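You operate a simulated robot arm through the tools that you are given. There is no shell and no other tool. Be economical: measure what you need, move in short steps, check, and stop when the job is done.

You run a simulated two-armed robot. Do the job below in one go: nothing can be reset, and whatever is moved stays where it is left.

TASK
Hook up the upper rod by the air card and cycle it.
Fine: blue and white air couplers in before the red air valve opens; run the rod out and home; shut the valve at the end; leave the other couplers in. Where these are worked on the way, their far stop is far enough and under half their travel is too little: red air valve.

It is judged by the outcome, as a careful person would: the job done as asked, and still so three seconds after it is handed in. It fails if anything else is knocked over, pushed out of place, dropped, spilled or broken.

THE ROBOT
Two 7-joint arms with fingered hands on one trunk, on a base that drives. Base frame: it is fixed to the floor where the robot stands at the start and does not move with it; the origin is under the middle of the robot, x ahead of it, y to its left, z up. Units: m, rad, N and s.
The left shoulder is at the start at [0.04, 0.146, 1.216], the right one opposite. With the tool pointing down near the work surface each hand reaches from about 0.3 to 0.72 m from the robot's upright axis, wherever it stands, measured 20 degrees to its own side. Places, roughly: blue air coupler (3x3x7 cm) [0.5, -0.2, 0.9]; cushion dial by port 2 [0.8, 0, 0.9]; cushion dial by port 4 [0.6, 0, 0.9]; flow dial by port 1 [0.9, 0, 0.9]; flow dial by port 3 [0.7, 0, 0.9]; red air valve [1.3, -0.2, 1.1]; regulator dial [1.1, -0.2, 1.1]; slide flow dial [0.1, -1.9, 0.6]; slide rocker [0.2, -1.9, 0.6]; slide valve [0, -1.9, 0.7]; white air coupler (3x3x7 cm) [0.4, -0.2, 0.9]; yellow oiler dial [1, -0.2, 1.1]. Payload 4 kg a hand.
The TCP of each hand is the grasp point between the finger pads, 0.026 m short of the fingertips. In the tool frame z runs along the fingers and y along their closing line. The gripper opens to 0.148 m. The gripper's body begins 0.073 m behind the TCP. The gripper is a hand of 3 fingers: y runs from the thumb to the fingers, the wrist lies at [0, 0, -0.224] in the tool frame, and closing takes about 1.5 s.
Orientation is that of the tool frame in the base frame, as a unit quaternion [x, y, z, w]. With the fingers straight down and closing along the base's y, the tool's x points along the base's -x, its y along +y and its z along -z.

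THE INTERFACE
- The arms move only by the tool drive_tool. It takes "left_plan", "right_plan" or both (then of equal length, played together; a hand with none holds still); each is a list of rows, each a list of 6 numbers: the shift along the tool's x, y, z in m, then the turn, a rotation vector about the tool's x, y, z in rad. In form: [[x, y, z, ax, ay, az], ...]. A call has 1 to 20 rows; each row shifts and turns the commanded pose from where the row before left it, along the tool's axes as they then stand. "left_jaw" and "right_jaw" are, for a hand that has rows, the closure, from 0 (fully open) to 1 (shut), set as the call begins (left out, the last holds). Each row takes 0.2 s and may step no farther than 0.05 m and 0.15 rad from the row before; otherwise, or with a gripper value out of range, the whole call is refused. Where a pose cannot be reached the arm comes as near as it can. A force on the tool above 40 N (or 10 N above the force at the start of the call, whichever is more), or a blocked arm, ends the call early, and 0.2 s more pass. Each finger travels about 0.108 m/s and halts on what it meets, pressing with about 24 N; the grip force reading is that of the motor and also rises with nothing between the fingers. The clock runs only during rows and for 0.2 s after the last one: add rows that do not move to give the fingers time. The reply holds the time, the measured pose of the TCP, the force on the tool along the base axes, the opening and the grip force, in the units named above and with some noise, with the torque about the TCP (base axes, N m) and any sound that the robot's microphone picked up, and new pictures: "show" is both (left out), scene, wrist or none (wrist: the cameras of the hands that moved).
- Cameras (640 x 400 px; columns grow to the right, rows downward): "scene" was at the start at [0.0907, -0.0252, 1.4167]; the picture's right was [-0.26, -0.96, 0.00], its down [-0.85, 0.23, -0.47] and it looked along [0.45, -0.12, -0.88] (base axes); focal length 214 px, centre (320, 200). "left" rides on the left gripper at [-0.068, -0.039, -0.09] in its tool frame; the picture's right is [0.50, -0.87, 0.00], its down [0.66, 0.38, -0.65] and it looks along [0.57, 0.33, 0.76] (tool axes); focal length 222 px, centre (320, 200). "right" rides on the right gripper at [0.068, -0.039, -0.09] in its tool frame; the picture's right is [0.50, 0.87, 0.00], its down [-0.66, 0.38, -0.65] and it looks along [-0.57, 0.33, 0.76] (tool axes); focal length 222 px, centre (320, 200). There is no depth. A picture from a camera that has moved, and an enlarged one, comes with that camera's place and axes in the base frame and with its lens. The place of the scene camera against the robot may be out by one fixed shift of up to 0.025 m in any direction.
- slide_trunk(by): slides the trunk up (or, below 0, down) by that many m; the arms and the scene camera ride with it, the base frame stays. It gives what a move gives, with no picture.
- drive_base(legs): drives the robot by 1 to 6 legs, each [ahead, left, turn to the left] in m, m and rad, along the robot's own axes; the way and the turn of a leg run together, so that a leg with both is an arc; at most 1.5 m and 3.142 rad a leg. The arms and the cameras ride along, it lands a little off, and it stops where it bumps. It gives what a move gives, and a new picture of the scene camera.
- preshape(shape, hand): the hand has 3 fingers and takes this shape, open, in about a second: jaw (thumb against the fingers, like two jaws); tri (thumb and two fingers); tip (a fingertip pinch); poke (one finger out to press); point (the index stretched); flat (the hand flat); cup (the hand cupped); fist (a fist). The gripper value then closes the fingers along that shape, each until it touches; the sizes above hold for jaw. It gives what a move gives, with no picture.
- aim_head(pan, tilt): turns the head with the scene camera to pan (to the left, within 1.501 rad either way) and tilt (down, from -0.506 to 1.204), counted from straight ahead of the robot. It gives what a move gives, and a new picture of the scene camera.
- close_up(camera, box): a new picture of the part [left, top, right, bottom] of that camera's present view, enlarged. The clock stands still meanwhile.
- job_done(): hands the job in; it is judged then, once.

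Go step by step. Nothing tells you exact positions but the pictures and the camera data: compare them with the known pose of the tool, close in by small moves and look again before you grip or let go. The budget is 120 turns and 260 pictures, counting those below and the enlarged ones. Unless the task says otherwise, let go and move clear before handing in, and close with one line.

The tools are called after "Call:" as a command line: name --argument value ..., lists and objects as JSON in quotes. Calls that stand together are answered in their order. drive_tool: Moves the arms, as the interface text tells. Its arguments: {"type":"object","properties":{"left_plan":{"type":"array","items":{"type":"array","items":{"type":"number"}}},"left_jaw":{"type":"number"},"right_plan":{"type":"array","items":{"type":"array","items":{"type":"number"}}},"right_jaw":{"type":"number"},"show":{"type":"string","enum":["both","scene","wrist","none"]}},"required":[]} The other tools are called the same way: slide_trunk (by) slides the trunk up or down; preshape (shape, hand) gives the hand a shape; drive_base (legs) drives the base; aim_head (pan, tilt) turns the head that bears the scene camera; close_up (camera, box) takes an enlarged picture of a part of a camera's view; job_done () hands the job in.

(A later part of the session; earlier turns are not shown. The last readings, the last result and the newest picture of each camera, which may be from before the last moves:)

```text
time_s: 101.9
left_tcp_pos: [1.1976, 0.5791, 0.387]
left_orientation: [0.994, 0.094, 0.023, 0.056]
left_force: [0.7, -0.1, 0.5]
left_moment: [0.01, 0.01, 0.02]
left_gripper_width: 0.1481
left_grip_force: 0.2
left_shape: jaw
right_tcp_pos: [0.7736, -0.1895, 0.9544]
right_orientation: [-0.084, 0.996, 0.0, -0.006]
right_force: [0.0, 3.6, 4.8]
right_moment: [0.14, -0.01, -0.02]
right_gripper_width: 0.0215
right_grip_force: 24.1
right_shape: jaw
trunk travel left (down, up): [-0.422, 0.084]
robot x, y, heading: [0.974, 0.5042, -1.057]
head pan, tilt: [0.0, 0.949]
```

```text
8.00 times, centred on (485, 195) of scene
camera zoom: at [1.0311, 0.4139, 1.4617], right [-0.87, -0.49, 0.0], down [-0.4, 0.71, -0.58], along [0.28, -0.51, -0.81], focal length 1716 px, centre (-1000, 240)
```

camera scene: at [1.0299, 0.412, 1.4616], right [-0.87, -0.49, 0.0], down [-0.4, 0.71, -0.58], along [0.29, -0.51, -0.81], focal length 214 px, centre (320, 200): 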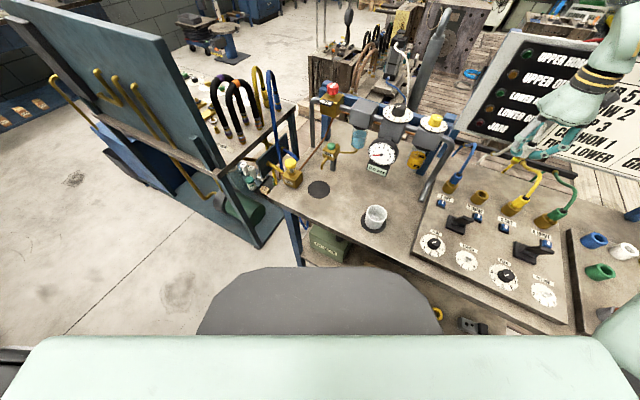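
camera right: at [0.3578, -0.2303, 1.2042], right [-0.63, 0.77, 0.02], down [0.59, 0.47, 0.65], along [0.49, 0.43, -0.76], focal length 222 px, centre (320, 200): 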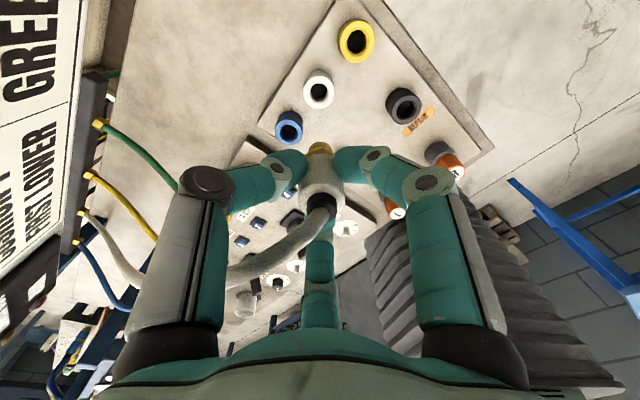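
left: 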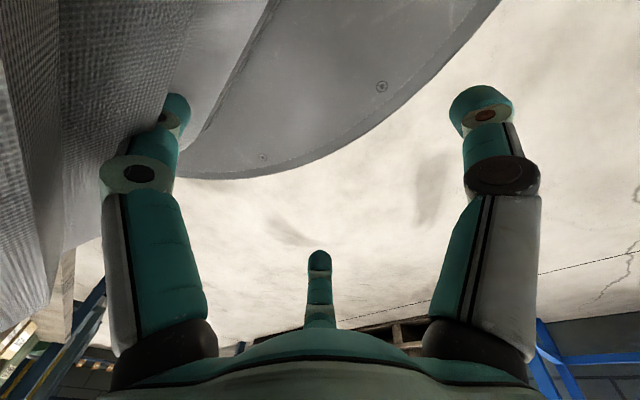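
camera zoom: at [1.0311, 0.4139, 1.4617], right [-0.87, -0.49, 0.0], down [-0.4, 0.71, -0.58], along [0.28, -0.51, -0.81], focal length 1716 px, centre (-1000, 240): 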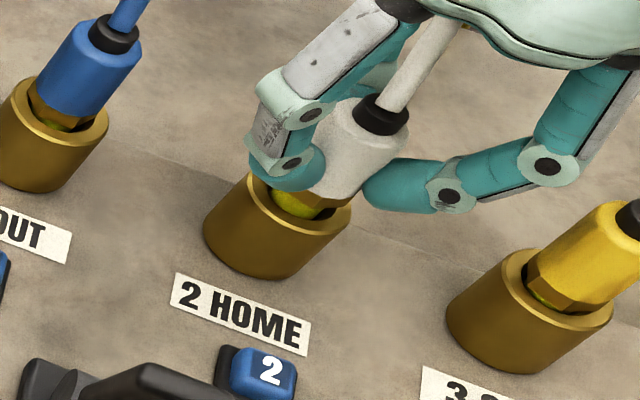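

It slid in. Press a little further until resistance.

Call:
drive_tool --right_plan '[[0, 0, 0.004, 0, 0, 0], [0, 0, 0.004, 0, 0, 0], [0, 0, 0.003, 0, 0, 0], [0, 0, 0, 0, 0, 0]]' --show "none"

Call:
drive_tool --right_plan '[[0, 0, -0.001, 0, 0, 0], [0, 0, 0, 0, 0, 0], [0, 0, 0, 0, 0, 0], [0, 0, -0.03, 0, 0, 0], [0, 0, -0.04, 0, 0, 0], [0, 0, -0.045, 0, 0, 0], [0, 0, -0.045, 0, 0, 0], [0, 0, 0, 0, 0, 0]]' --right_jaw 0.55 --show "none"

Call:
close_up --camera "scene" --box '[440, 160, 560, 240]'

Call:
close_up --camera "right" --box '[200, 0, 440, 160]'

```text
time_s: 103.0
left_tcp_pos: [1.1983, 0.58, 0.3864]
left_orientation: [0.994, 0.092, 0.023, 0.057]
left_force: [-0.3, -1.3, -0.8]
left_moment: [0.02, 0.02, -0.04]
left_gripper_width: 0.1477
left_grip_force: 0.1
left_shape: jaw
right_tcp_pos: [0.7758, -0.1903, 0.9494]
right_orientation: [-0.084, 0.996, -0.005, -0.004]
right_force: [-0.8, 10.6, 25.4]
right_moment: [0.32, 0.14, 0.01]
right_gripper_width: 0.0219
right_grip_force: 24.1
right_shape: jaw
trunk travel left (down, up): [-0.422, 0.084]
robot x, y, heading: [0.9747, 0.5007, -1.066]
head pan, tilt: [0.0, 0.949]
stopped in row 4 (right hand): the force on the tool passed its limit (the readings are from after the stop); the commanded pose is now the measured one
```

```text
time_s: 104.8
left_tcp_pos: [1.1982, 0.5783, 0.3882]
left_orientation: [0.994, 0.094, 0.023, 0.054]
left_force: [1.1, -0.6, 0.3]
left_moment: [-0.01, -0.02, 0.0]
left_gripper_width: 0.148
left_grip_force: 0.1
left_shape: jaw
right_tcp_pos: [0.7744, -0.1905, 1.108]
right_orientation: [-0.086, 0.996, -0.002, -0.005]
right_force: [0.2, 0.6, -0.2]
right_moment: [0.01, -0.02, -0.02]
right_gripper_width: 0.0662
right_grip_force: 0.1
right_shape: jaw
trunk travel left (down, up): [-0.422, 0.084]
robot x, y, heading: [0.9743, 0.5007, -1.065]
head pan, tilt: [0.0, 0.949]
```

```text
5.00 times, centred on (500, 200) of scene
camera zoom: at [1.0307, 0.4115, 1.4615], right [-0.87, -0.49, 0.0], down [-0.4, 0.71, -0.58], along [0.28, -0.51, -0.81], focal length 1072 px, centre (-580, 200)
```

zoom: 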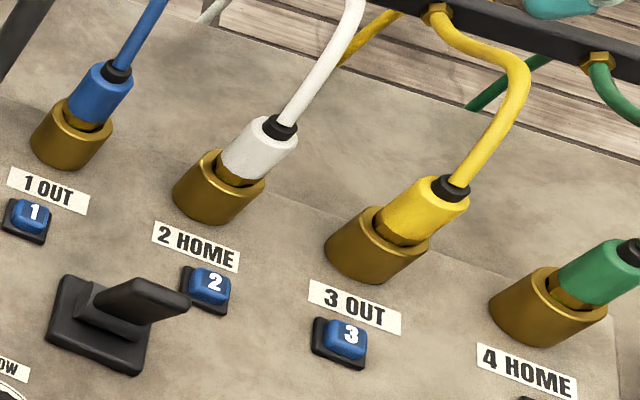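

```text
2.50 times, centred on (320, 80) of right
camera zoom: at [0.7154, -0.2401, 1.2003], right [-0.64, 0.77, 0.0], down [0.59, 0.49, 0.65], along [0.49, 0.41, -0.76], focal length 555 px, centre (320, 500)
```

zoom: 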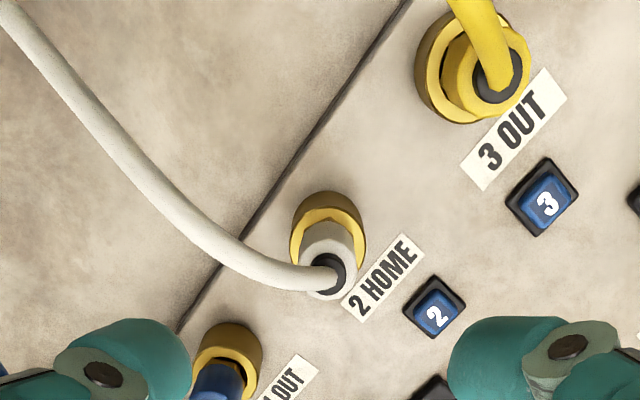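

All four couplers now sit alike. Next, inspect the red valve and the levers.

Call:
close_up --camera "scene" --box '[290, 60, 470, 180]'

Call:
close_up --camera "scene" --box '[400, 190, 580, 310]'

Call:
aim_head --pan 0.15 --tilt 0.55

Call:
close_up --camera "scene" --box '[330, 100, 640, 300]'

```text
3.33 times, centred on (380, 120) of scene
camera zoom: at [1.0307, 0.4115, 1.4615], right [-0.87, -0.49, 0.0], down [-0.4, 0.71, -0.58], along [0.28, -0.51, -0.81], focal length 715 px, centre (120, 467)
```

zoom: 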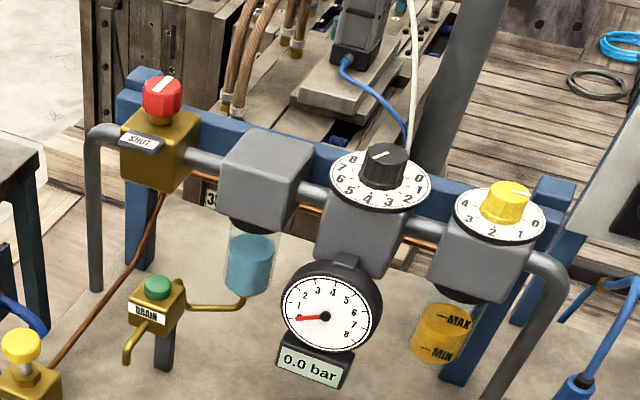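

```text
3.33 times, centred on (490, 250) of scene
camera zoom: at [1.0307, 0.4115, 1.4615], right [-0.87, -0.49, 0.0], down [-0.4, 0.71, -0.58], along [0.28, -0.51, -0.81], focal length 715 px, centre (-247, 33)
```

zoom: 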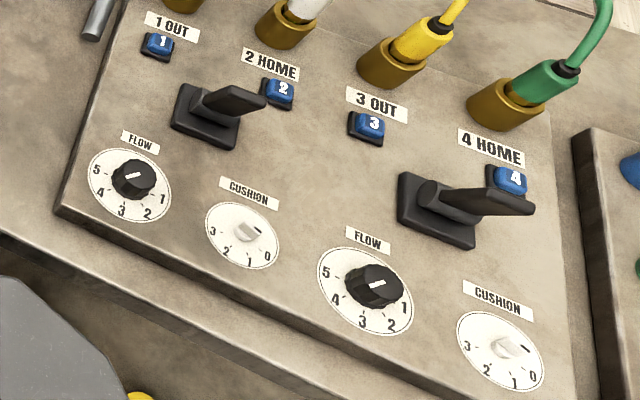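

```text
time_s: 105.6
left_tcp_pos: [1.1975, 0.5789, 0.3866]
left_orientation: [0.994, 0.093, 0.023, 0.055]
left_force: [0.7, 0.0, 0.3]
left_moment: [-0.04, -0.01, -0.02]
left_gripper_width: 0.148
left_grip_force: 0.1
left_shape: jaw
right_tcp_pos: [0.7751, -0.1892, 1.1083]
right_orientation: [-0.085, 0.996, -0.002, -0.006]
right_force: [-0.1, -0.4, -0.8]
right_moment: [0.0, -0.01, 0.01]
right_gripper_width: 0.0664
right_grip_force: 0.1
right_shape: jaw
trunk travel left (down, up): [-0.422, 0.084]
robot x, y, heading: [0.978, 0.4983, -1.057]
head pan, tilt: [0.15, 0.55]
camera scene: at [1.0503, 0.4049, 1.4944], right [-0.79, -0.61, 0.0], down [-0.32, 0.41, -0.85], along [0.52, -0.67, -0.52], focal length 214 px, centre (320, 200)
```

scene: 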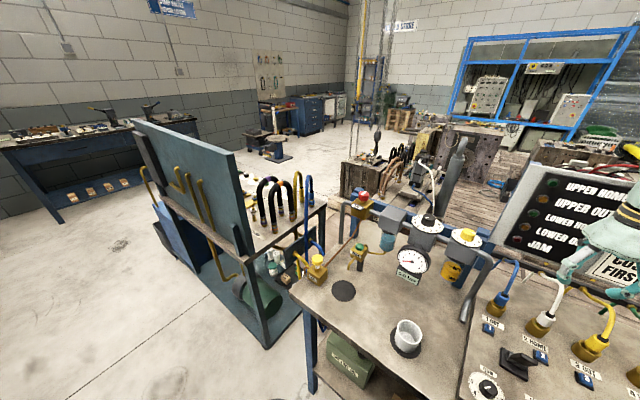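

```text
2.00 times, centred on (485, 200) of scene
camera zoom: at [1.0503, 0.4049, 1.4944], right [-0.79, -0.61, 0.0], down [-0.32, 0.41, -0.85], along [0.52, -0.67, -0.52], focal length 429 px, centre (-10, 200)
```

zoom: 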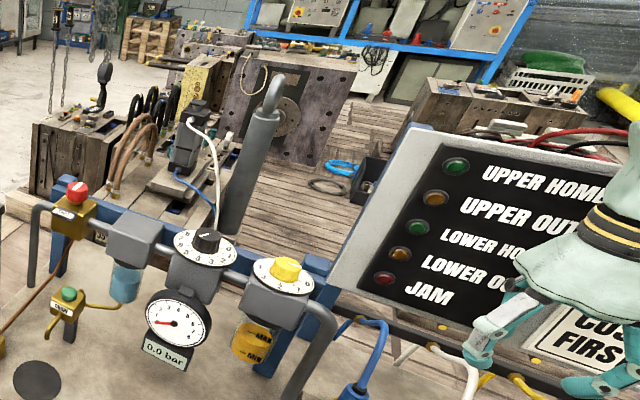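

Check the dial readings closely (only to know the state) and the red valve's shape.

Call:
close_up --camera "scene" --box '[345, 180, 395, 220]'

Call:
close_up --camera "scene" --box '[405, 205, 495, 260]'

Call:
close_up --camera "scene" --box '[460, 330, 560, 400]'

```text
10.00 times, centred on (370, 200) of scene
camera zoom: at [1.0503, 0.4049, 1.4944], right [-0.79, -0.61, 0.0], down [-0.32, 0.41, -0.85], along [0.52, -0.67, -0.52], focal length 2145 px, centre (-180, 200)
```

zoom: 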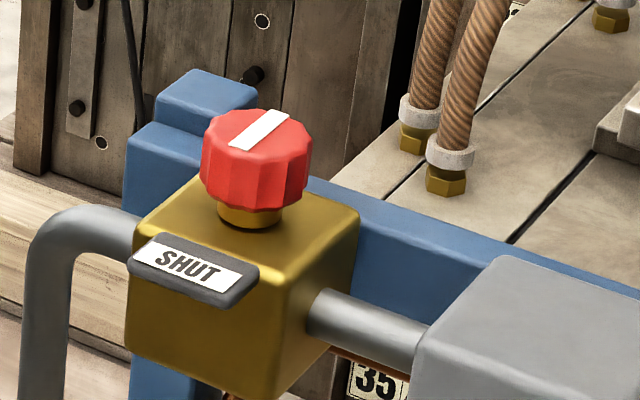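

```text
7.11 times, centred on (450, 232) of scene
camera zoom: at [1.0503, 0.4049, 1.4944], right [-0.79, -0.61, 0.0], down [-0.32, 0.41, -0.85], along [0.52, -0.67, -0.52], focal length 1525 px, centre (-604, -31)
```

zoom: 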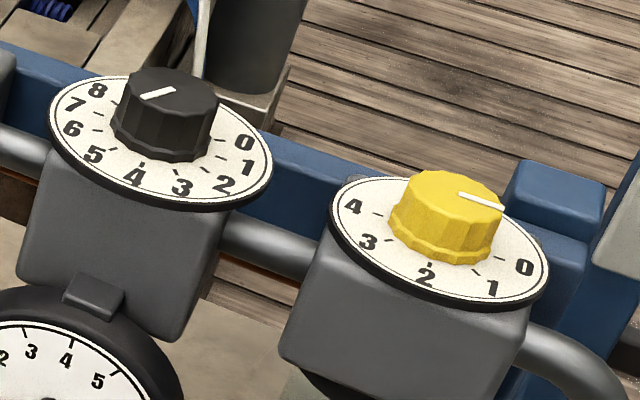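

```text
5.71 times, centred on (510, 365) of scene
camera zoom: at [1.0503, 0.4049, 1.4944], right [-0.79, -0.61, 0.0], down [-0.32, 0.41, -0.85], along [0.52, -0.67, -0.52], focal length 1226 px, centre (-766, -743)
```

zoom: 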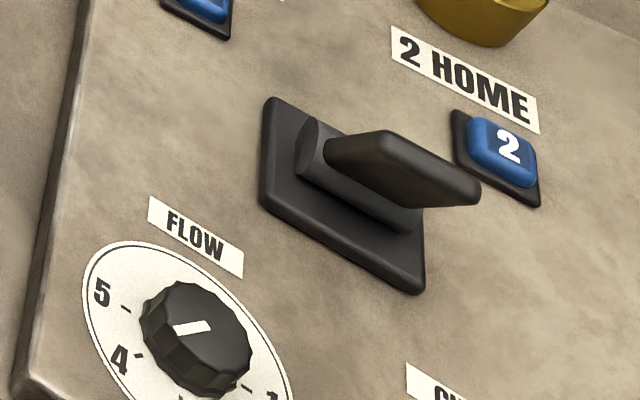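

Valve is a small red knob at ≈(1.33,-0.2), top z≈1.11, reading SHUT; regulator is at 5. I'll raise the trunk, then shift along the bench to the valve.

Call:
slide_trunk --by 0.08

Call:
drive_tool --right_plan '[[0, 0.03, -0.03, 0, 0, 0], [0, 0, 0, 0, 0, 0]]' --show "none" --right_jaw 0.3

Call:
drive_base --legs '[[0.25, 0.445, 0]]'

Call:
aim_head --pan -0.2 --tilt 0.9

Call:
close_up --camera "right" --box '[160, 0, 480, 240]'

```text
time_s: 106.8
left_tcp_pos: [1.1981, 0.5781, 0.4659]
left_orientation: [0.994, 0.093, 0.023, 0.054]
left_force: [-0.2, 0.2, 0.1]
left_moment: [-0.04, 0.0, 0.0]
left_gripper_width: 0.1476
left_grip_force: 0.1
left_shape: jaw
right_tcp_pos: [0.775, -0.1913, 1.1887]
right_orientation: [-0.085, 0.996, -0.002, -0.005]
right_force: [-0.3, -0.1, 0.3]
right_moment: [0.03, 0.01, 0.02]
right_gripper_width: 0.0657
right_grip_force: 0.0
right_shape: jaw
trunk travel left (down, up): [-0.502, 0.004]
robot x, y, heading: [0.9794, 0.5045, -1.059]
head pan, tilt: [0.15, 0.55]
```

```text
time_s: 107.4
left_tcp_pos: [1.197, 0.579, 0.4657]
left_orientation: [0.994, 0.092, 0.024, 0.055]
left_force: [-0.4, 0.9, 0.3]
left_moment: [0.02, -0.04, 0.0]
left_gripper_width: 0.1477
left_grip_force: 0.1
left_shape: jaw
right_tcp_pos: [0.7696, -0.1606, 1.2174]
right_orientation: [-0.085, 0.996, -0.003, -0.005]
right_force: [0.3, -0.1, -0.8]
right_moment: [0.03, 0.01, -0.02]
right_gripper_width: 0.1035
right_grip_force: 0.0
right_shape: jaw
trunk travel left (down, up): [-0.502, 0.004]
robot x, y, heading: [0.976, 0.5042, -1.06]
head pan, tilt: [0.15, 0.55]
```

```text
time_s: 110.4
left_tcp_pos: [1.703, 0.5722, 0.4661]
left_orientation: [0.994, 0.091, 0.023, 0.054]
left_force: [-0.9, 0.2, 0.8]
left_moment: [0.03, 0.01, 0.03]
left_gripper_width: 0.1479
left_grip_force: 0.0
left_shape: jaw
right_tcp_pos: [1.2723, -0.1638, 1.2173]
right_orientation: [-0.084, 0.996, -0.003, -0.005]
right_force: [1.0, -0.1, -0.7]
right_moment: [-0.02, 0.0, -0.01]
right_gripper_width: 0.1032
right_grip_force: 0.1
right_shape: jaw
trunk travel left (down, up): [-0.502, 0.004]
robot x, y, heading: [1.4812, 0.4959, -1.067]
head pan, tilt: [0.15, 0.55]
camera scene: at [1.5538, 0.3999, 1.5741], right [-0.79, -0.61, 0.0], down [-0.32, 0.41, -0.85], along [0.52, -0.67, -0.52], focal length 214 px, centre (320, 200)
```

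scene: 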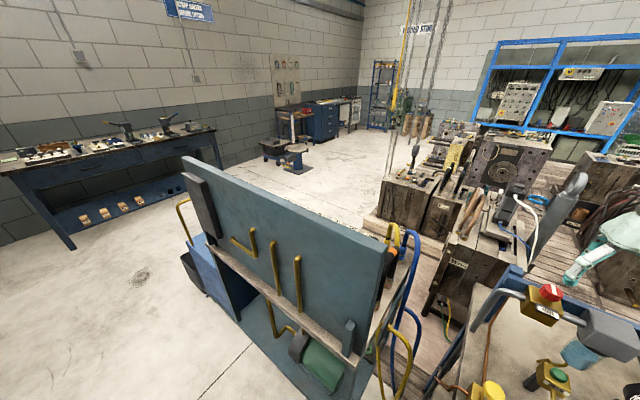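

```text
time_s: 111.2
left_tcp_pos: [1.704, 0.5738, 0.4666]
left_orientation: [0.994, 0.091, 0.024, 0.055]
left_force: [-1.2, -0.5, -0.1]
left_moment: [0.0, 0.01, -0.02]
left_gripper_width: 0.1482
left_grip_force: 0.0
left_shape: jaw
right_tcp_pos: [1.2741, -0.1642, 1.2176]
right_orientation: [-0.084, 0.996, -0.001, -0.005]
right_force: [0.0, 0.8, 0.4]
right_moment: [-0.01, -0.01, 0.01]
right_gripper_width: 0.1034
right_grip_force: 0.2
right_shape: jaw
trunk travel left (down, up): [-0.502, 0.004]
robot x, y, heading: [1.482, 0.4991, -1.065]
head pan, tilt: [-0.201, 0.901]
camera scene: at [1.5241, 0.3991, 1.5448], right [-0.95, -0.3, 0.0], down [-0.24, 0.75, -0.62], along [0.19, -0.59, -0.78], focal length 214 px, centre (320, 200)
```

scene: 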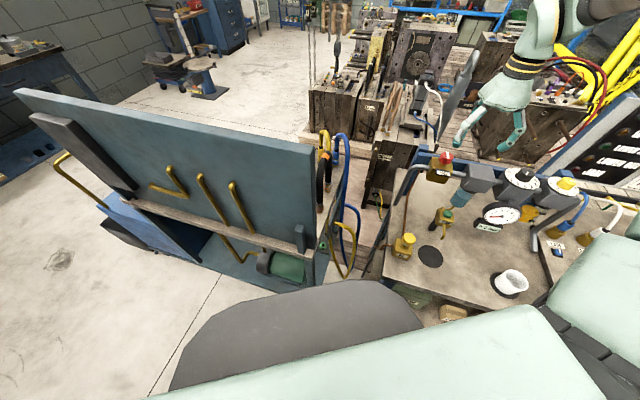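

```text
1.67 times, centred on (320, 120) of right
camera zoom: at [1.2149, -0.2138, 1.3096], right [-0.64, 0.77, 0.0], down [0.59, 0.49, 0.65], along [0.5, 0.41, -0.76], focal length 370 px, centre (320, 333)
```

zoom: 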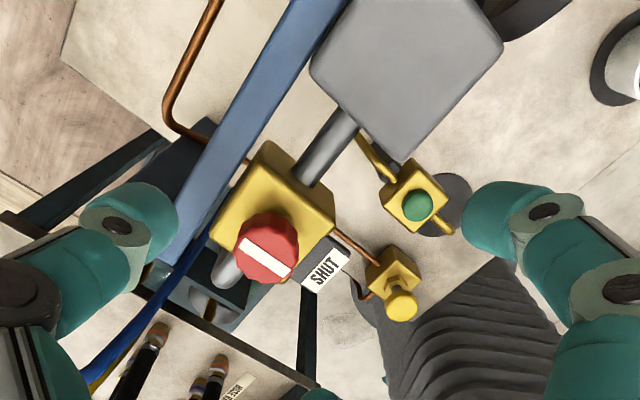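

Knob triangulates to ≈(1.317,-0.169), top z≈1.13. Nudge the base and descend partway.

Call:
drive_base --legs '[[0.021, 0.038, 0]]'

Call:
drive_tool --right_plan '[[0, -0.004, 0.02, 0, 0, 0], [0, 0, 0.02, 0, 0, 0], [0, 0, 0, 0, 0, 0]]' --right_jaw 0.4 --show "wrist"

Call:
close_up --camera "scene" --box '[380, 60, 540, 180]'

```text
time_s: 112.1
left_tcp_pos: [1.7414, 0.5733, 0.4672]
left_orientation: [0.994, 0.091, 0.027, 0.055]
left_force: [-0.3, 0.1, 0.9]
left_moment: [0.02, -0.01, 0.0]
left_gripper_width: 0.1479
left_grip_force: 0.1
left_shape: jaw
right_tcp_pos: [1.3048, -0.1648, 1.2171]
right_orientation: [-0.083, 0.997, -0.003, 0.0]
right_force: [0.2, -0.2, -0.5]
right_moment: [-0.05, -0.12, 0.01]
right_gripper_width: 0.1032
right_grip_force: 0.1
right_shape: jaw
trunk travel left (down, up): [-0.502, 0.004]
robot x, y, heading: [1.5253, 0.4958, -1.068]
head pan, tilt: [-0.201, 0.901]
camera scene: at [1.554, 0.399, 1.5449], right [-0.95, -0.3, -0.01], down [-0.23, 0.75, -0.62], along [0.19, -0.59, -0.78], focal length 214 px, centre (320, 200)
```

scene: 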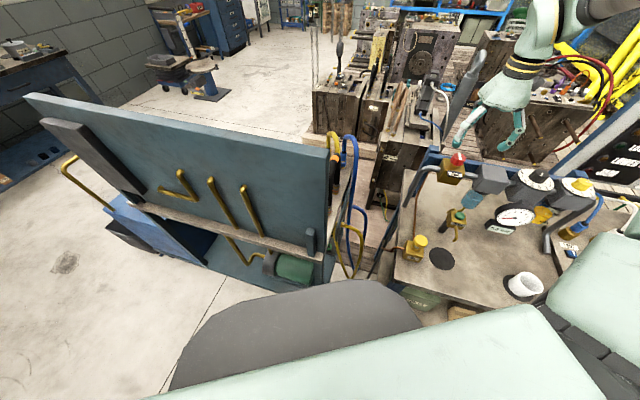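

```text
time_s: 112.9
left_tcp_pos: [1.7446, 0.5731, 0.4657]
left_orientation: [0.994, 0.091, 0.021, 0.055]
left_force: [-0.9, 0.0, 0.4]
left_moment: [-0.02, -0.02, 0.02]
left_gripper_width: 0.148
left_grip_force: 0.0
left_shape: jaw
right_tcp_pos: [1.3147, -0.1679, 1.1779]
right_orientation: [-0.083, 0.997, -0.002, -0.006]
right_force: [0.7, 0.3, -0.8]
right_moment: [0.01, 0.06, 0.02]
right_gripper_width: 0.0895
right_grip_force: 0.1
right_shape: jaw
trunk travel left (down, up): [-0.502, 0.004]
robot x, y, heading: [1.52, 0.4964, -1.065]
head pan, tilt: [-0.201, 0.901]
camera right: at [1.2559, -0.2171, 1.2699], right [-0.64, 0.77, 0.0], down [0.59, 0.49, 0.64], along [0.5, 0.41, -0.76], focal length 222 px, centre (320, 200)
```

right: 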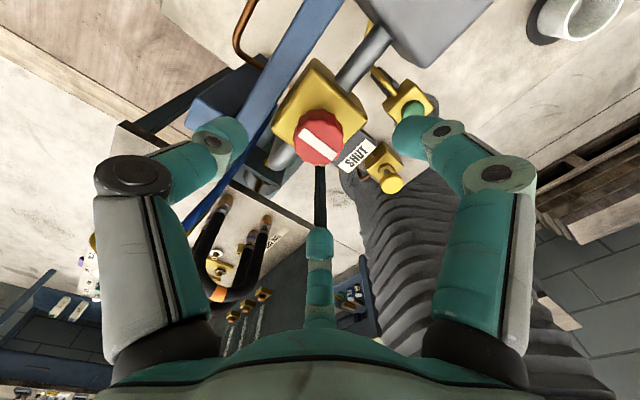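

```text
3.33 times, centred on (460, 120) of scene
camera zoom: at [1.5668, 0.3998, 1.5447], right [-0.95, -0.3, 0.0], down [-0.24, 0.75, -0.62], along [0.19, -0.59, -0.78], focal length 715 px, centre (-147, 467)
```

zoom: 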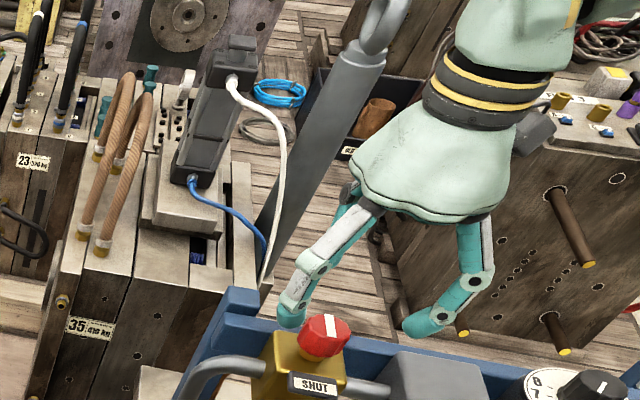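

Knob is on the axis. Descend to TCP z≈1.130 and grip it.

Call:
drive_tool --right_plan '[[0, 0, 0.016, 0, 0, 0], [0, 0, 0.016, 0, 0, 0], [0, 0, 0.015, 0, 0, 0], [0, 0, 0, 0, 0, 0]]' --show "wrist"

Call:
drive_tool --right_plan '[[0, 0, 0, 0, 0, 0], [0, 0, 0, 0, 0, 0], [0, 0, 0, 0, 0, 0], [0, 0, 0, 0, 0, 0], [0, 0, 0, 0, 0, 0]]' --right_jaw 1 --show "wrist"

Call:
close_up --camera "scene" --box '[400, 100, 500, 180]'

```text
time_s: 113.9
left_tcp_pos: [1.7448, 0.5741, 0.4657]
left_orientation: [0.994, 0.091, 0.023, 0.054]
left_force: [0.4, -0.2, -0.2]
left_moment: [0.01, 0.03, -0.02]
left_gripper_width: 0.1481
left_grip_force: 0.0
left_shape: jaw
right_tcp_pos: [1.3122, -0.1674, 1.1309]
right_orientation: [-0.083, 0.997, -0.002, -0.005]
right_force: [-0.1, -1.1, 0.1]
right_moment: [0.06, 0.01, 0.01]
right_gripper_width: 0.0892
right_grip_force: 0.0
right_shape: jaw
trunk travel left (down, up): [-0.502, 0.004]
robot x, y, heading: [1.5247, 0.4959, -1.063]
head pan, tilt: [-0.201, 0.901]
camera right: at [1.2535, -0.2169, 1.2222], right [-0.64, 0.77, 0.0], down [0.59, 0.48, 0.65], along [0.5, 0.41, -0.76], focal length 222 px, centre (320, 200)
```

right: 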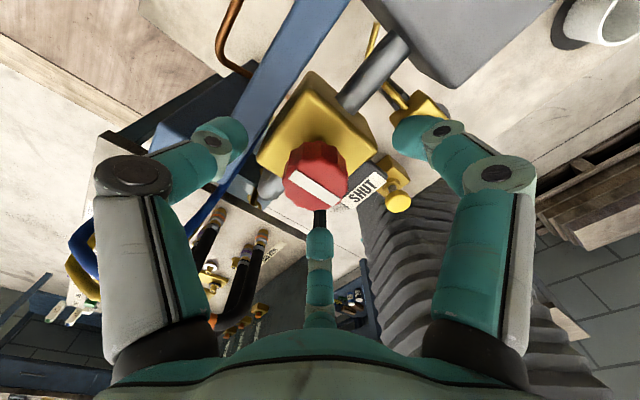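

```text
time_s: 115.1
left_tcp_pos: [1.7433, 0.5729, 0.4655]
left_orientation: [0.994, 0.091, 0.023, 0.055]
left_force: [-0.9, -0.5, -0.3]
left_moment: [0.01, -0.04, -0.02]
left_gripper_width: 0.1476
left_grip_force: 0.0
left_shape: jaw
right_tcp_pos: [1.3139, -0.1676, 1.1308]
right_orientation: [-0.083, 0.997, -0.001, -0.005]
right_force: [2.0, 1.3, -3.7]
right_moment: [0.04, -0.06, 0.06]
right_gripper_width: 0.0304
right_grip_force: 23.6
right_shape: jaw
trunk travel left (down, up): [-0.502, 0.004]
robot x, y, heading: [1.5206, 0.4953, -1.066]
head pan, tilt: [-0.201, 0.901]
camera right: at [1.2544, -0.2169, 1.2221], right [-0.64, 0.77, 0.0], down [0.59, 0.48, 0.65], along [0.5, 0.41, -0.76], focal length 222 px, centre (320, 200)
```

right: 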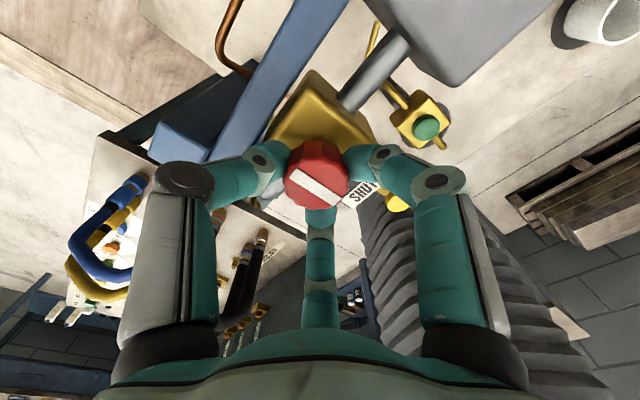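

```text
5.00 times, centred on (450, 140) of scene
camera zoom: at [1.5658, 0.3991, 1.5447], right [-0.95, -0.3, 0.0], down [-0.24, 0.75, -0.62], along [0.19, -0.59, -0.78], focal length 1072 px, centre (-330, 500)
```

zoom: 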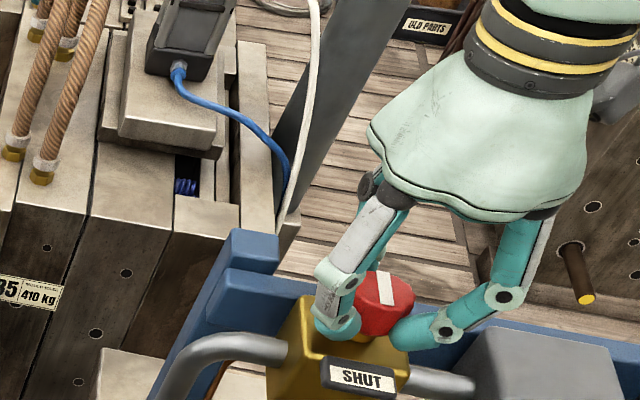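

Knob gripped. Turn counter-clockwise by ~0.45 rad as a test.

Call:
drive_tool --right_plan '[[0, 0, 0, 0, 0, -0.145], [0, 0, 0, 0, 0, -0.145], [0, 0, 0, 0, 0, -0.145], [0, 0, 0, 0, 0, 0]]' --show "wrist"

Call:
close_up --camera "scene" --box '[400, 100, 500, 180]'

```text
time_s: 116.1
left_tcp_pos: [1.7438, 0.5736, 0.4658]
left_orientation: [0.994, 0.091, 0.023, 0.055]
left_force: [-0.3, 0.5, -0.3]
left_moment: [0.02, -0.02, 0.03]
left_gripper_width: 0.148
left_grip_force: 0.0
left_shape: jaw
right_tcp_pos: [1.3123, -0.1669, 1.1299]
right_orientation: [-0.297, 0.955, -0.001, -0.005]
right_force: [-6.2, 4.3, -2.6]
right_moment: [0.04, 0.13, -0.11]
right_gripper_width: 0.0296
right_grip_force: 24.1
right_shape: jaw
trunk travel left (down, up): [-0.502, 0.004]
robot x, y, heading: [1.5228, 0.4996, -1.059]
head pan, tilt: [-0.201, 0.901]
camera right: at [1.2789, -0.2373, 1.2219], right [-0.9, 0.43, 0.01], down [0.33, 0.69, 0.65], along [0.27, 0.59, -0.76], focal length 222 px, centre (320, 200)
```

right: 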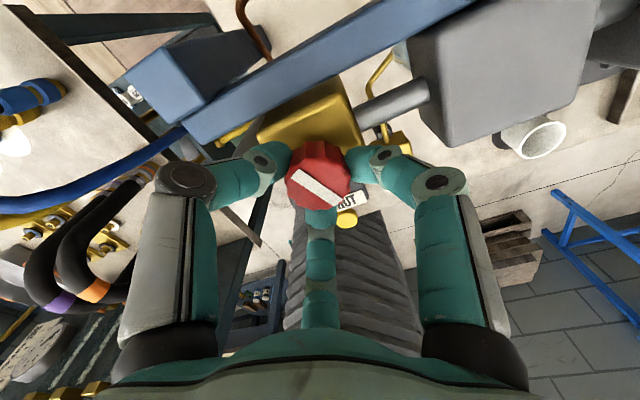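

```text
5.00 times, centred on (450, 140) of scene
camera zoom: at [1.5639, 0.3999, 1.5448], right [-0.95, -0.3, 0.0], down [-0.24, 0.75, -0.62], along [0.19, -0.59, -0.78], focal length 1072 px, centre (-330, 500)
```

zoom: 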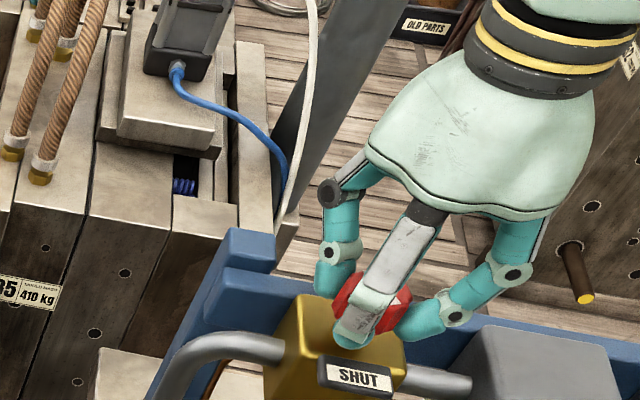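

The knob turns with the hand. Continue turning.

Call:
drive_tool --right_plan '[[0, 0, 0, 0, 0, -0.145], [0, 0, 0, 0, 0, -0.145], [0, 0, 0, 0, 0, -0.145], [0, 0, 0, 0, 0, -0.145], [0, 0, 0, 0, 0, -0.145], [0, 0, 0, 0, 0, -0.145], [0, 0, 0, 0, 0, -0.145], [0, 0, 0, 0, 0, -0.145], [0, 0, 0, 0, 0, 0]]' --show "wrist"

Call:
close_up --camera "scene" --box '[400, 100, 560, 220]'

```text
time_s: 118.1
left_tcp_pos: [1.7434, 0.5742, 0.4663]
left_orientation: [0.994, 0.091, 0.024, 0.055]
left_force: [-0.8, 1.0, 0.4]
left_moment: [-0.04, 0.0, -0.01]
left_gripper_width: 0.1478
left_grip_force: 0.1
left_shape: jaw
right_tcp_pos: [1.3102, -0.1695, 1.13]
right_orientation: [0.771, -0.636, 0.0, 0.006]
right_force: [-20.5, -3.7, 8.0]
right_moment: [-0.1, 0.54, -0.11]
right_gripper_width: 0.0291
right_grip_force: 23.6
right_shape: jaw
trunk travel left (down, up): [-0.502, 0.004]
robot x, y, heading: [1.5263, 0.4972, -1.067]
head pan, tilt: [-0.201, 0.901]
camera right: at [1.3616, -0.2271, 1.2206], right [-0.75, -0.66, 0.01], down [-0.49, 0.58, 0.65], along [-0.43, 0.49, -0.76], focal length 222 px, centre (320, 200)
```

right: 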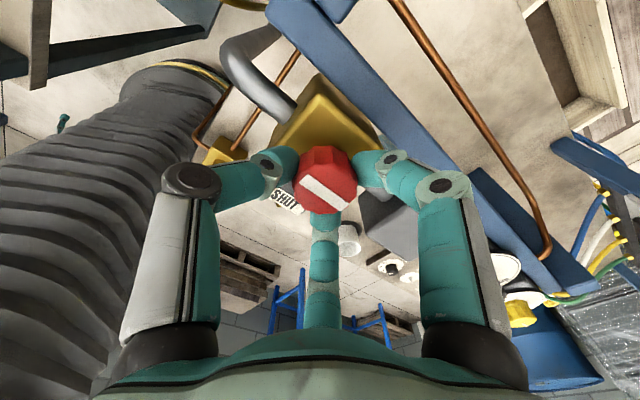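

```text
3.33 times, centred on (480, 160) of scene
camera zoom: at [1.5607, 0.3998, 1.5449], right [-0.95, -0.3, 0.0], down [-0.23, 0.75, -0.62], along [0.19, -0.59, -0.78], focal length 715 px, centre (-213, 333)
```

zoom: 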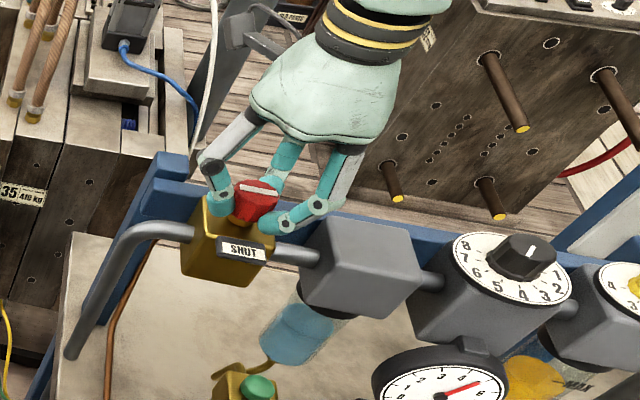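

The gauge has risen. Check the reading, and turn a bit more to find the stop.

Call:
drive_tool --right_plan '[[0, 0, 0, 0, 0, -0.12], [0, 0, 0, 0, 0, -0.12], [0, 0, 0, 0, 0, 0]]' --show "wrist"

Call:
close_up --camera "scene" --box '[420, 130, 540, 230]'

```text
time_s: 118.9
left_tcp_pos: [1.7436, 0.5738, 0.4669]
left_orientation: [0.994, 0.091, 0.024, 0.054]
left_force: [0.6, 0.2, -0.4]
left_moment: [0.02, 0.02, -0.01]
left_gripper_width: 0.1478
left_grip_force: 0.1
left_shape: jaw
right_tcp_pos: [1.3103, -0.1685, 1.1294]
right_orientation: [0.842, -0.539, -0.001, 0.005]
right_force: [-18.7, -6.6, 7.0]
right_moment: [-0.07, 0.53, -0.21]
right_gripper_width: 0.0288
right_grip_force: 23.9
right_shape: jaw
trunk travel left (down, up): [-0.502, 0.004]
robot x, y, heading: [1.5238, 0.4955, -1.06]
head pan, tilt: [-0.201, 0.901]
camera right: at [1.375, -0.2136, 1.2204], right [-0.58, -0.82, 0.01], down [-0.61, 0.44, 0.66], along [-0.54, 0.37, -0.75], focal length 222 px, centre (320, 200)
```

right: 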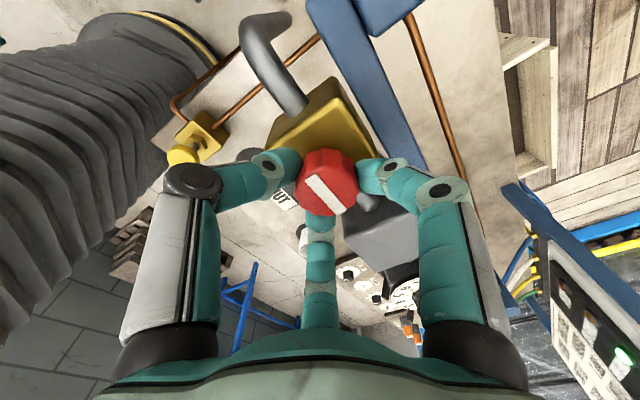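

```text
4.00 times, centred on (480, 180) of scene
camera zoom: at [1.5609, 0.3991, 1.5448], right [-0.95, -0.3, 0.0], down [-0.23, 0.75, -0.62], along [0.19, -0.59, -0.78], focal length 858 px, centre (-320, 280)
```

zoom: 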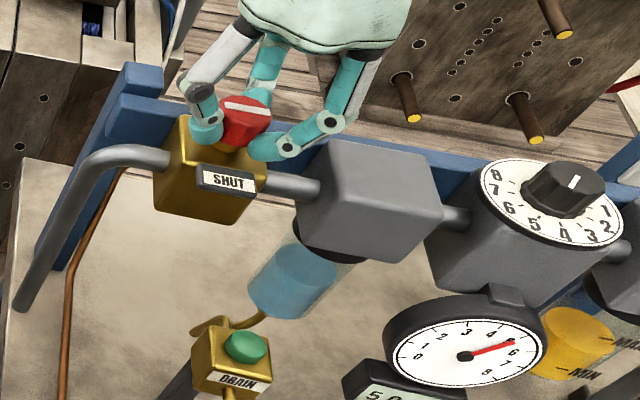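

Valve is at its far stop, 5 bar. Release, lift clear, and look at the lamps and levers.

Call:
drive_tool --right_plan '[[0, 0, 0, 0, 0, 0], [0, 0, 0, 0, 0, 0], [0, 0, 0, 0, 0, 0], [0, 0, -0.03, 0, 0, 0], [0, 0, -0.03, 0, 0, 0], [0, 0, -0.03, 0, 0, 0], [0, 0, 0, 0, 0, 0]]' --right_jaw 0.4 --show "none"

Call:
aim_head --pan -0.7 --tilt 0.6

Call:
close_up --camera "scene" --box '[240, 80, 480, 260]'

```text
time_s: 120.5
left_tcp_pos: [1.7447, 0.573, 0.4678]
left_orientation: [0.994, 0.091, 0.023, 0.056]
left_force: [-0.7, -1.3, 0.2]
left_moment: [0.0, 0.0, 0.03]
left_gripper_width: 0.1478
left_grip_force: 0.1
left_shape: jaw
right_tcp_pos: [1.3143, -0.1684, 1.2198]
right_orientation: [0.842, -0.539, -0.003, 0.005]
right_force: [-0.4, -0.3, 0.0]
right_moment: [-0.01, 0.02, -0.01]
right_gripper_width: 0.0883
right_grip_force: 0.1
right_shape: jaw
trunk travel left (down, up): [-0.502, 0.004]
robot x, y, heading: [1.5204, 0.4972, -1.067]
head pan, tilt: [-0.201, 0.901]
```

```text
time_s: 121.4
left_tcp_pos: [1.7452, 0.5737, 0.4662]
left_orientation: [0.994, 0.091, 0.022, 0.054]
left_force: [0.0, 0.0, 0.4]
left_moment: [0.01, 0.01, 0.0]
left_gripper_width: 0.148
left_grip_force: 0.0
left_shape: jaw
right_tcp_pos: [1.3154, -0.167, 1.22]
right_orientation: [0.842, -0.539, -0.003, 0.004]
right_force: [0.4, 0.0, -0.7]
right_moment: [0.03, -0.03, 0.01]
right_gripper_width: 0.0878
right_grip_force: 0.1
right_shape: jaw
trunk travel left (down, up): [-0.502, 0.004]
robot x, y, heading: [1.5215, 0.4977, -1.067]
head pan, tilt: [-0.7, 0.6]
camera scene: at [1.5258, 0.3847, 1.5695], right [-0.98, 0.19, 0.0], down [0.11, 0.56, -0.82], along [-0.16, -0.81, -0.57], focal length 214 px, centre (320, 200)
```

scene: 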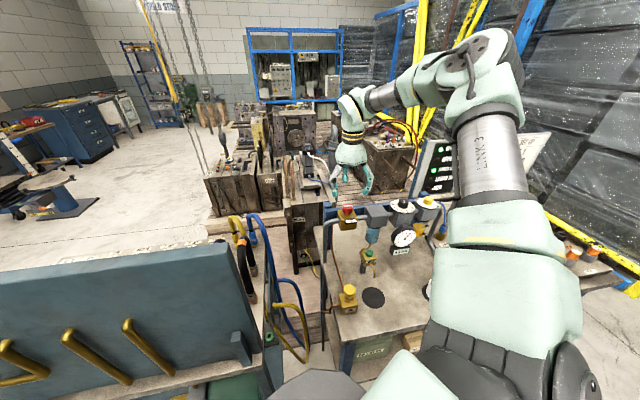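

```text
2.22 times, centred on (360, 170) of scene
camera zoom: at [1.5258, 0.3847, 1.5695], right [-0.98, 0.19, 0.0], down [0.11, 0.56, -0.82], along [-0.16, -0.81, -0.57], focal length 477 px, centre (231, 267)
```

zoom: 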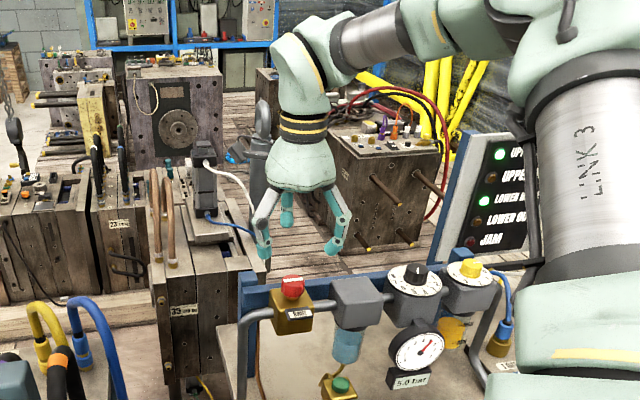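

UPPER HOME and LOWER HOME lamps are lit and pressure is 5.0 bar. Unwind the wrist and go back to the upper lever.

Call:
drive_tool --right_plan '[[0, 0, -0.01, 0, 0, 0.145], [0, 0.0, -0.01, 0, 0, 0.145], [0, 0, 0, 0, 0, 0.145], [0, 0, 0, 0, 0, 0.145], [0, 0, 0, 0, 0, 0.145], [0, 0, 0, 0, 0, 0.145], [0, 0, 0, 0, 0, 0.145], [0, 0, 0, 0, 0, 0.145], [0, 0, 0, 0, 0, 0.145], [0, 0, 0, 0, 0, 0.145], [0, 0, 0, 0, 0, 0.145], [0, 0, 0, 0, 0, 0.145], [0, 0.03, 0, 0, 0, 0], [0, 0.03, 0, 0, 0, 0], [0, 0.03, 0, 0, 0, 0]]' --show "none"

Call:
drive_base --legs '[[-0.261, -0.473, 0]]'

Call:
aim_head --pan 0 --tilt 0.95

Call:
close_up --camera "scene" --box '[400, 120, 580, 240]'

Call:
close_up --camera "right" --box '[160, 0, 480, 240]'

```text
time_s: 124.6
left_tcp_pos: [1.7442, 0.5734, 0.4662]
left_orientation: [0.994, 0.092, 0.022, 0.055]
left_force: [-1.2, -0.1, -0.2]
left_moment: [0.0, 0.03, 0.01]
left_gripper_width: 0.1481
left_grip_force: 0.0
left_shape: jaw
right_tcp_pos: [1.2918, -0.0797, 1.2397]
right_orientation: [-0.13, 0.992, -0.002, -0.005]
right_force: [-0.8, 0.3, 0.3]
right_moment: [-0.01, 0.0, 0.0]
right_gripper_width: 0.0883
right_grip_force: 0.1
right_shape: jaw
trunk travel left (down, up): [-0.502, 0.004]
robot x, y, heading: [1.5239, 0.4988, -1.066]
head pan, tilt: [-0.7, 0.6]
```

```text
time_s: 127.8
left_tcp_pos: [1.1995, 0.5754, 0.4662]
left_orientation: [0.994, 0.089, 0.024, 0.055]
left_force: [-0.2, 0.6, 0.4]
left_moment: [-0.01, 0.0, 0.02]
left_gripper_width: 0.148
left_grip_force: 0.1
left_shape: jaw
right_tcp_pos: [0.745, -0.0763, 1.2408]
right_orientation: [-0.129, 0.992, -0.002, -0.006]
right_force: [0.3, 0.5, 1.0]
right_moment: [-0.01, 0.0, -0.03]
right_gripper_width: 0.0882
right_grip_force: 0.0
right_shape: jaw
trunk travel left (down, up): [-0.502, 0.004]
robot x, y, heading: [0.9803, 0.5011, -1.063]
head pan, tilt: [-0.7, 0.6]
camera scene: at [0.9816, 0.3882, 1.5695], right [-0.98, 0.19, 0.0], down [0.11, 0.55, -0.83], along [-0.16, -0.81, -0.56], focal length 214 px, centre (320, 200)
```

scene: 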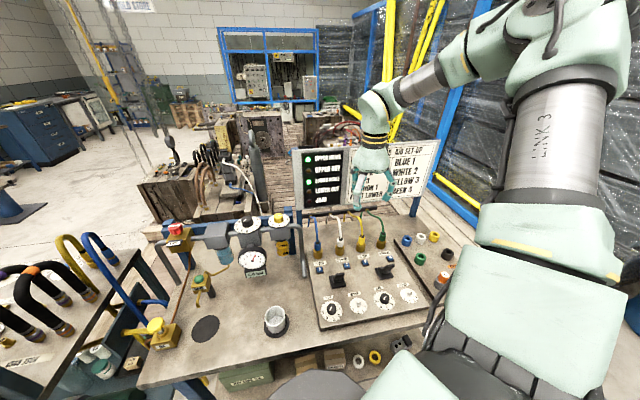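

```text
time_s: 128.8
left_tcp_pos: [1.1987, 0.5755, 0.4672]
left_orientation: [0.994, 0.089, 0.023, 0.056]
left_force: [-0.1, 0.0, 0.6]
left_moment: [0.0, 0.01, 0.01]
left_gripper_width: 0.1476
left_grip_force: 0.0
left_shape: jaw
right_tcp_pos: [0.7448, -0.0757, 1.2404]
right_orientation: [-0.13, 0.992, -0.002, -0.005]
right_force: [0.8, 0.5, 0.3]
right_moment: [0.01, -0.01, -0.01]
right_gripper_width: 0.0884
right_grip_force: 0.0
right_shape: jaw
trunk travel left (down, up): [-0.502, 0.004]
robot x, y, heading: [0.9772, 0.5009, -1.069]
head pan, tilt: [0.0, 0.949]
camera scene: at [1.0327, 0.4111, 1.5411], right [-0.88, -0.48, 0.0], down [-0.39, 0.71, -0.58], along [0.28, -0.51, -0.81], focal length 214 px, centre (320, 200)
```

scene: 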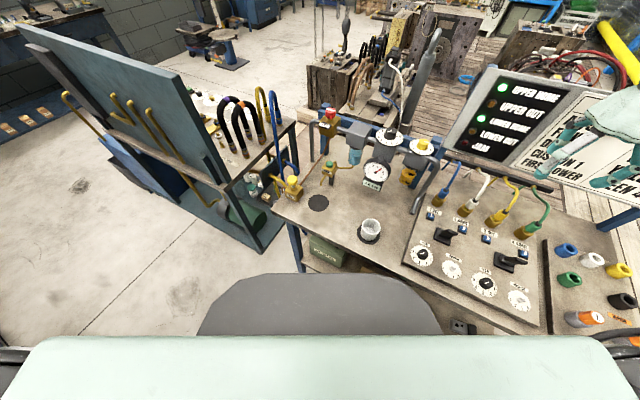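

```text
3.33 times, centred on (490, 180) of scene
camera zoom: at [1.0327, 0.4111, 1.5411], right [-0.88, -0.48, 0.0], down [-0.39, 0.71, -0.58], along [0.28, -0.51, -0.81], focal length 715 px, centre (-247, 267)
```

zoom: 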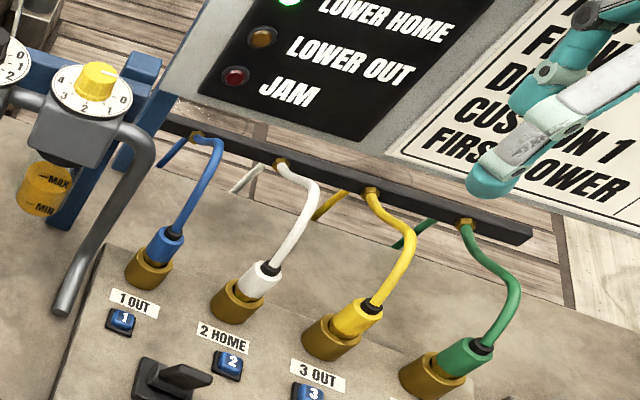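

```text
1.67 times, centred on (320, 120) of right
camera zoom: at [0.69, -0.131, 1.3317], right [-0.7, 0.71, 0.0], down [0.54, 0.54, 0.65], along [0.46, 0.46, -0.76], focal length 370 px, centre (320, 333)
```

zoom: 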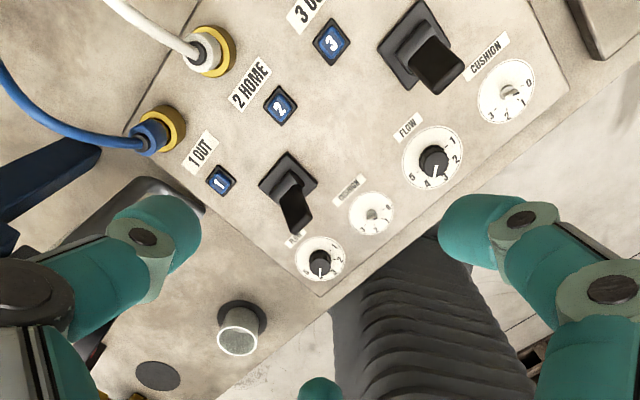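

Zoom on the levers to see how they pivot.

Call:
close_up --camera "right" --box '[270, 50, 370, 130]'

Call:
close_up --camera "scene" --box '[410, 200, 540, 290]'

```text
5.00 times, centred on (320, 90) of right
camera zoom: at [0.69, -0.131, 1.3317], right [-0.7, 0.71, 0.0], down [0.54, 0.54, 0.65], along [0.46, 0.46, -0.76], focal length 1111 px, centre (320, 750)
```

zoom: 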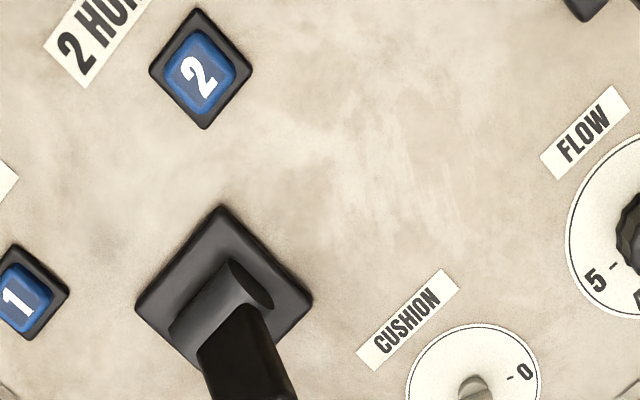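

```text
4.44 times, centred on (475, 245) of scene
camera zoom: at [1.0327, 0.4111, 1.5411], right [-0.88, -0.48, 0.0], down [-0.39, 0.71, -0.58], along [0.28, -0.51, -0.81], focal length 953 px, centre (-369, 0)
```

zoom: 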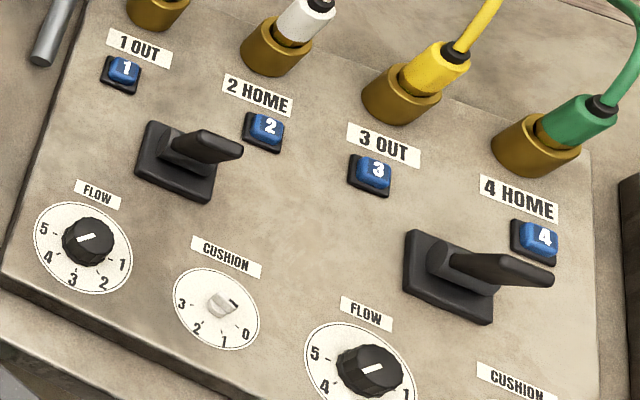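

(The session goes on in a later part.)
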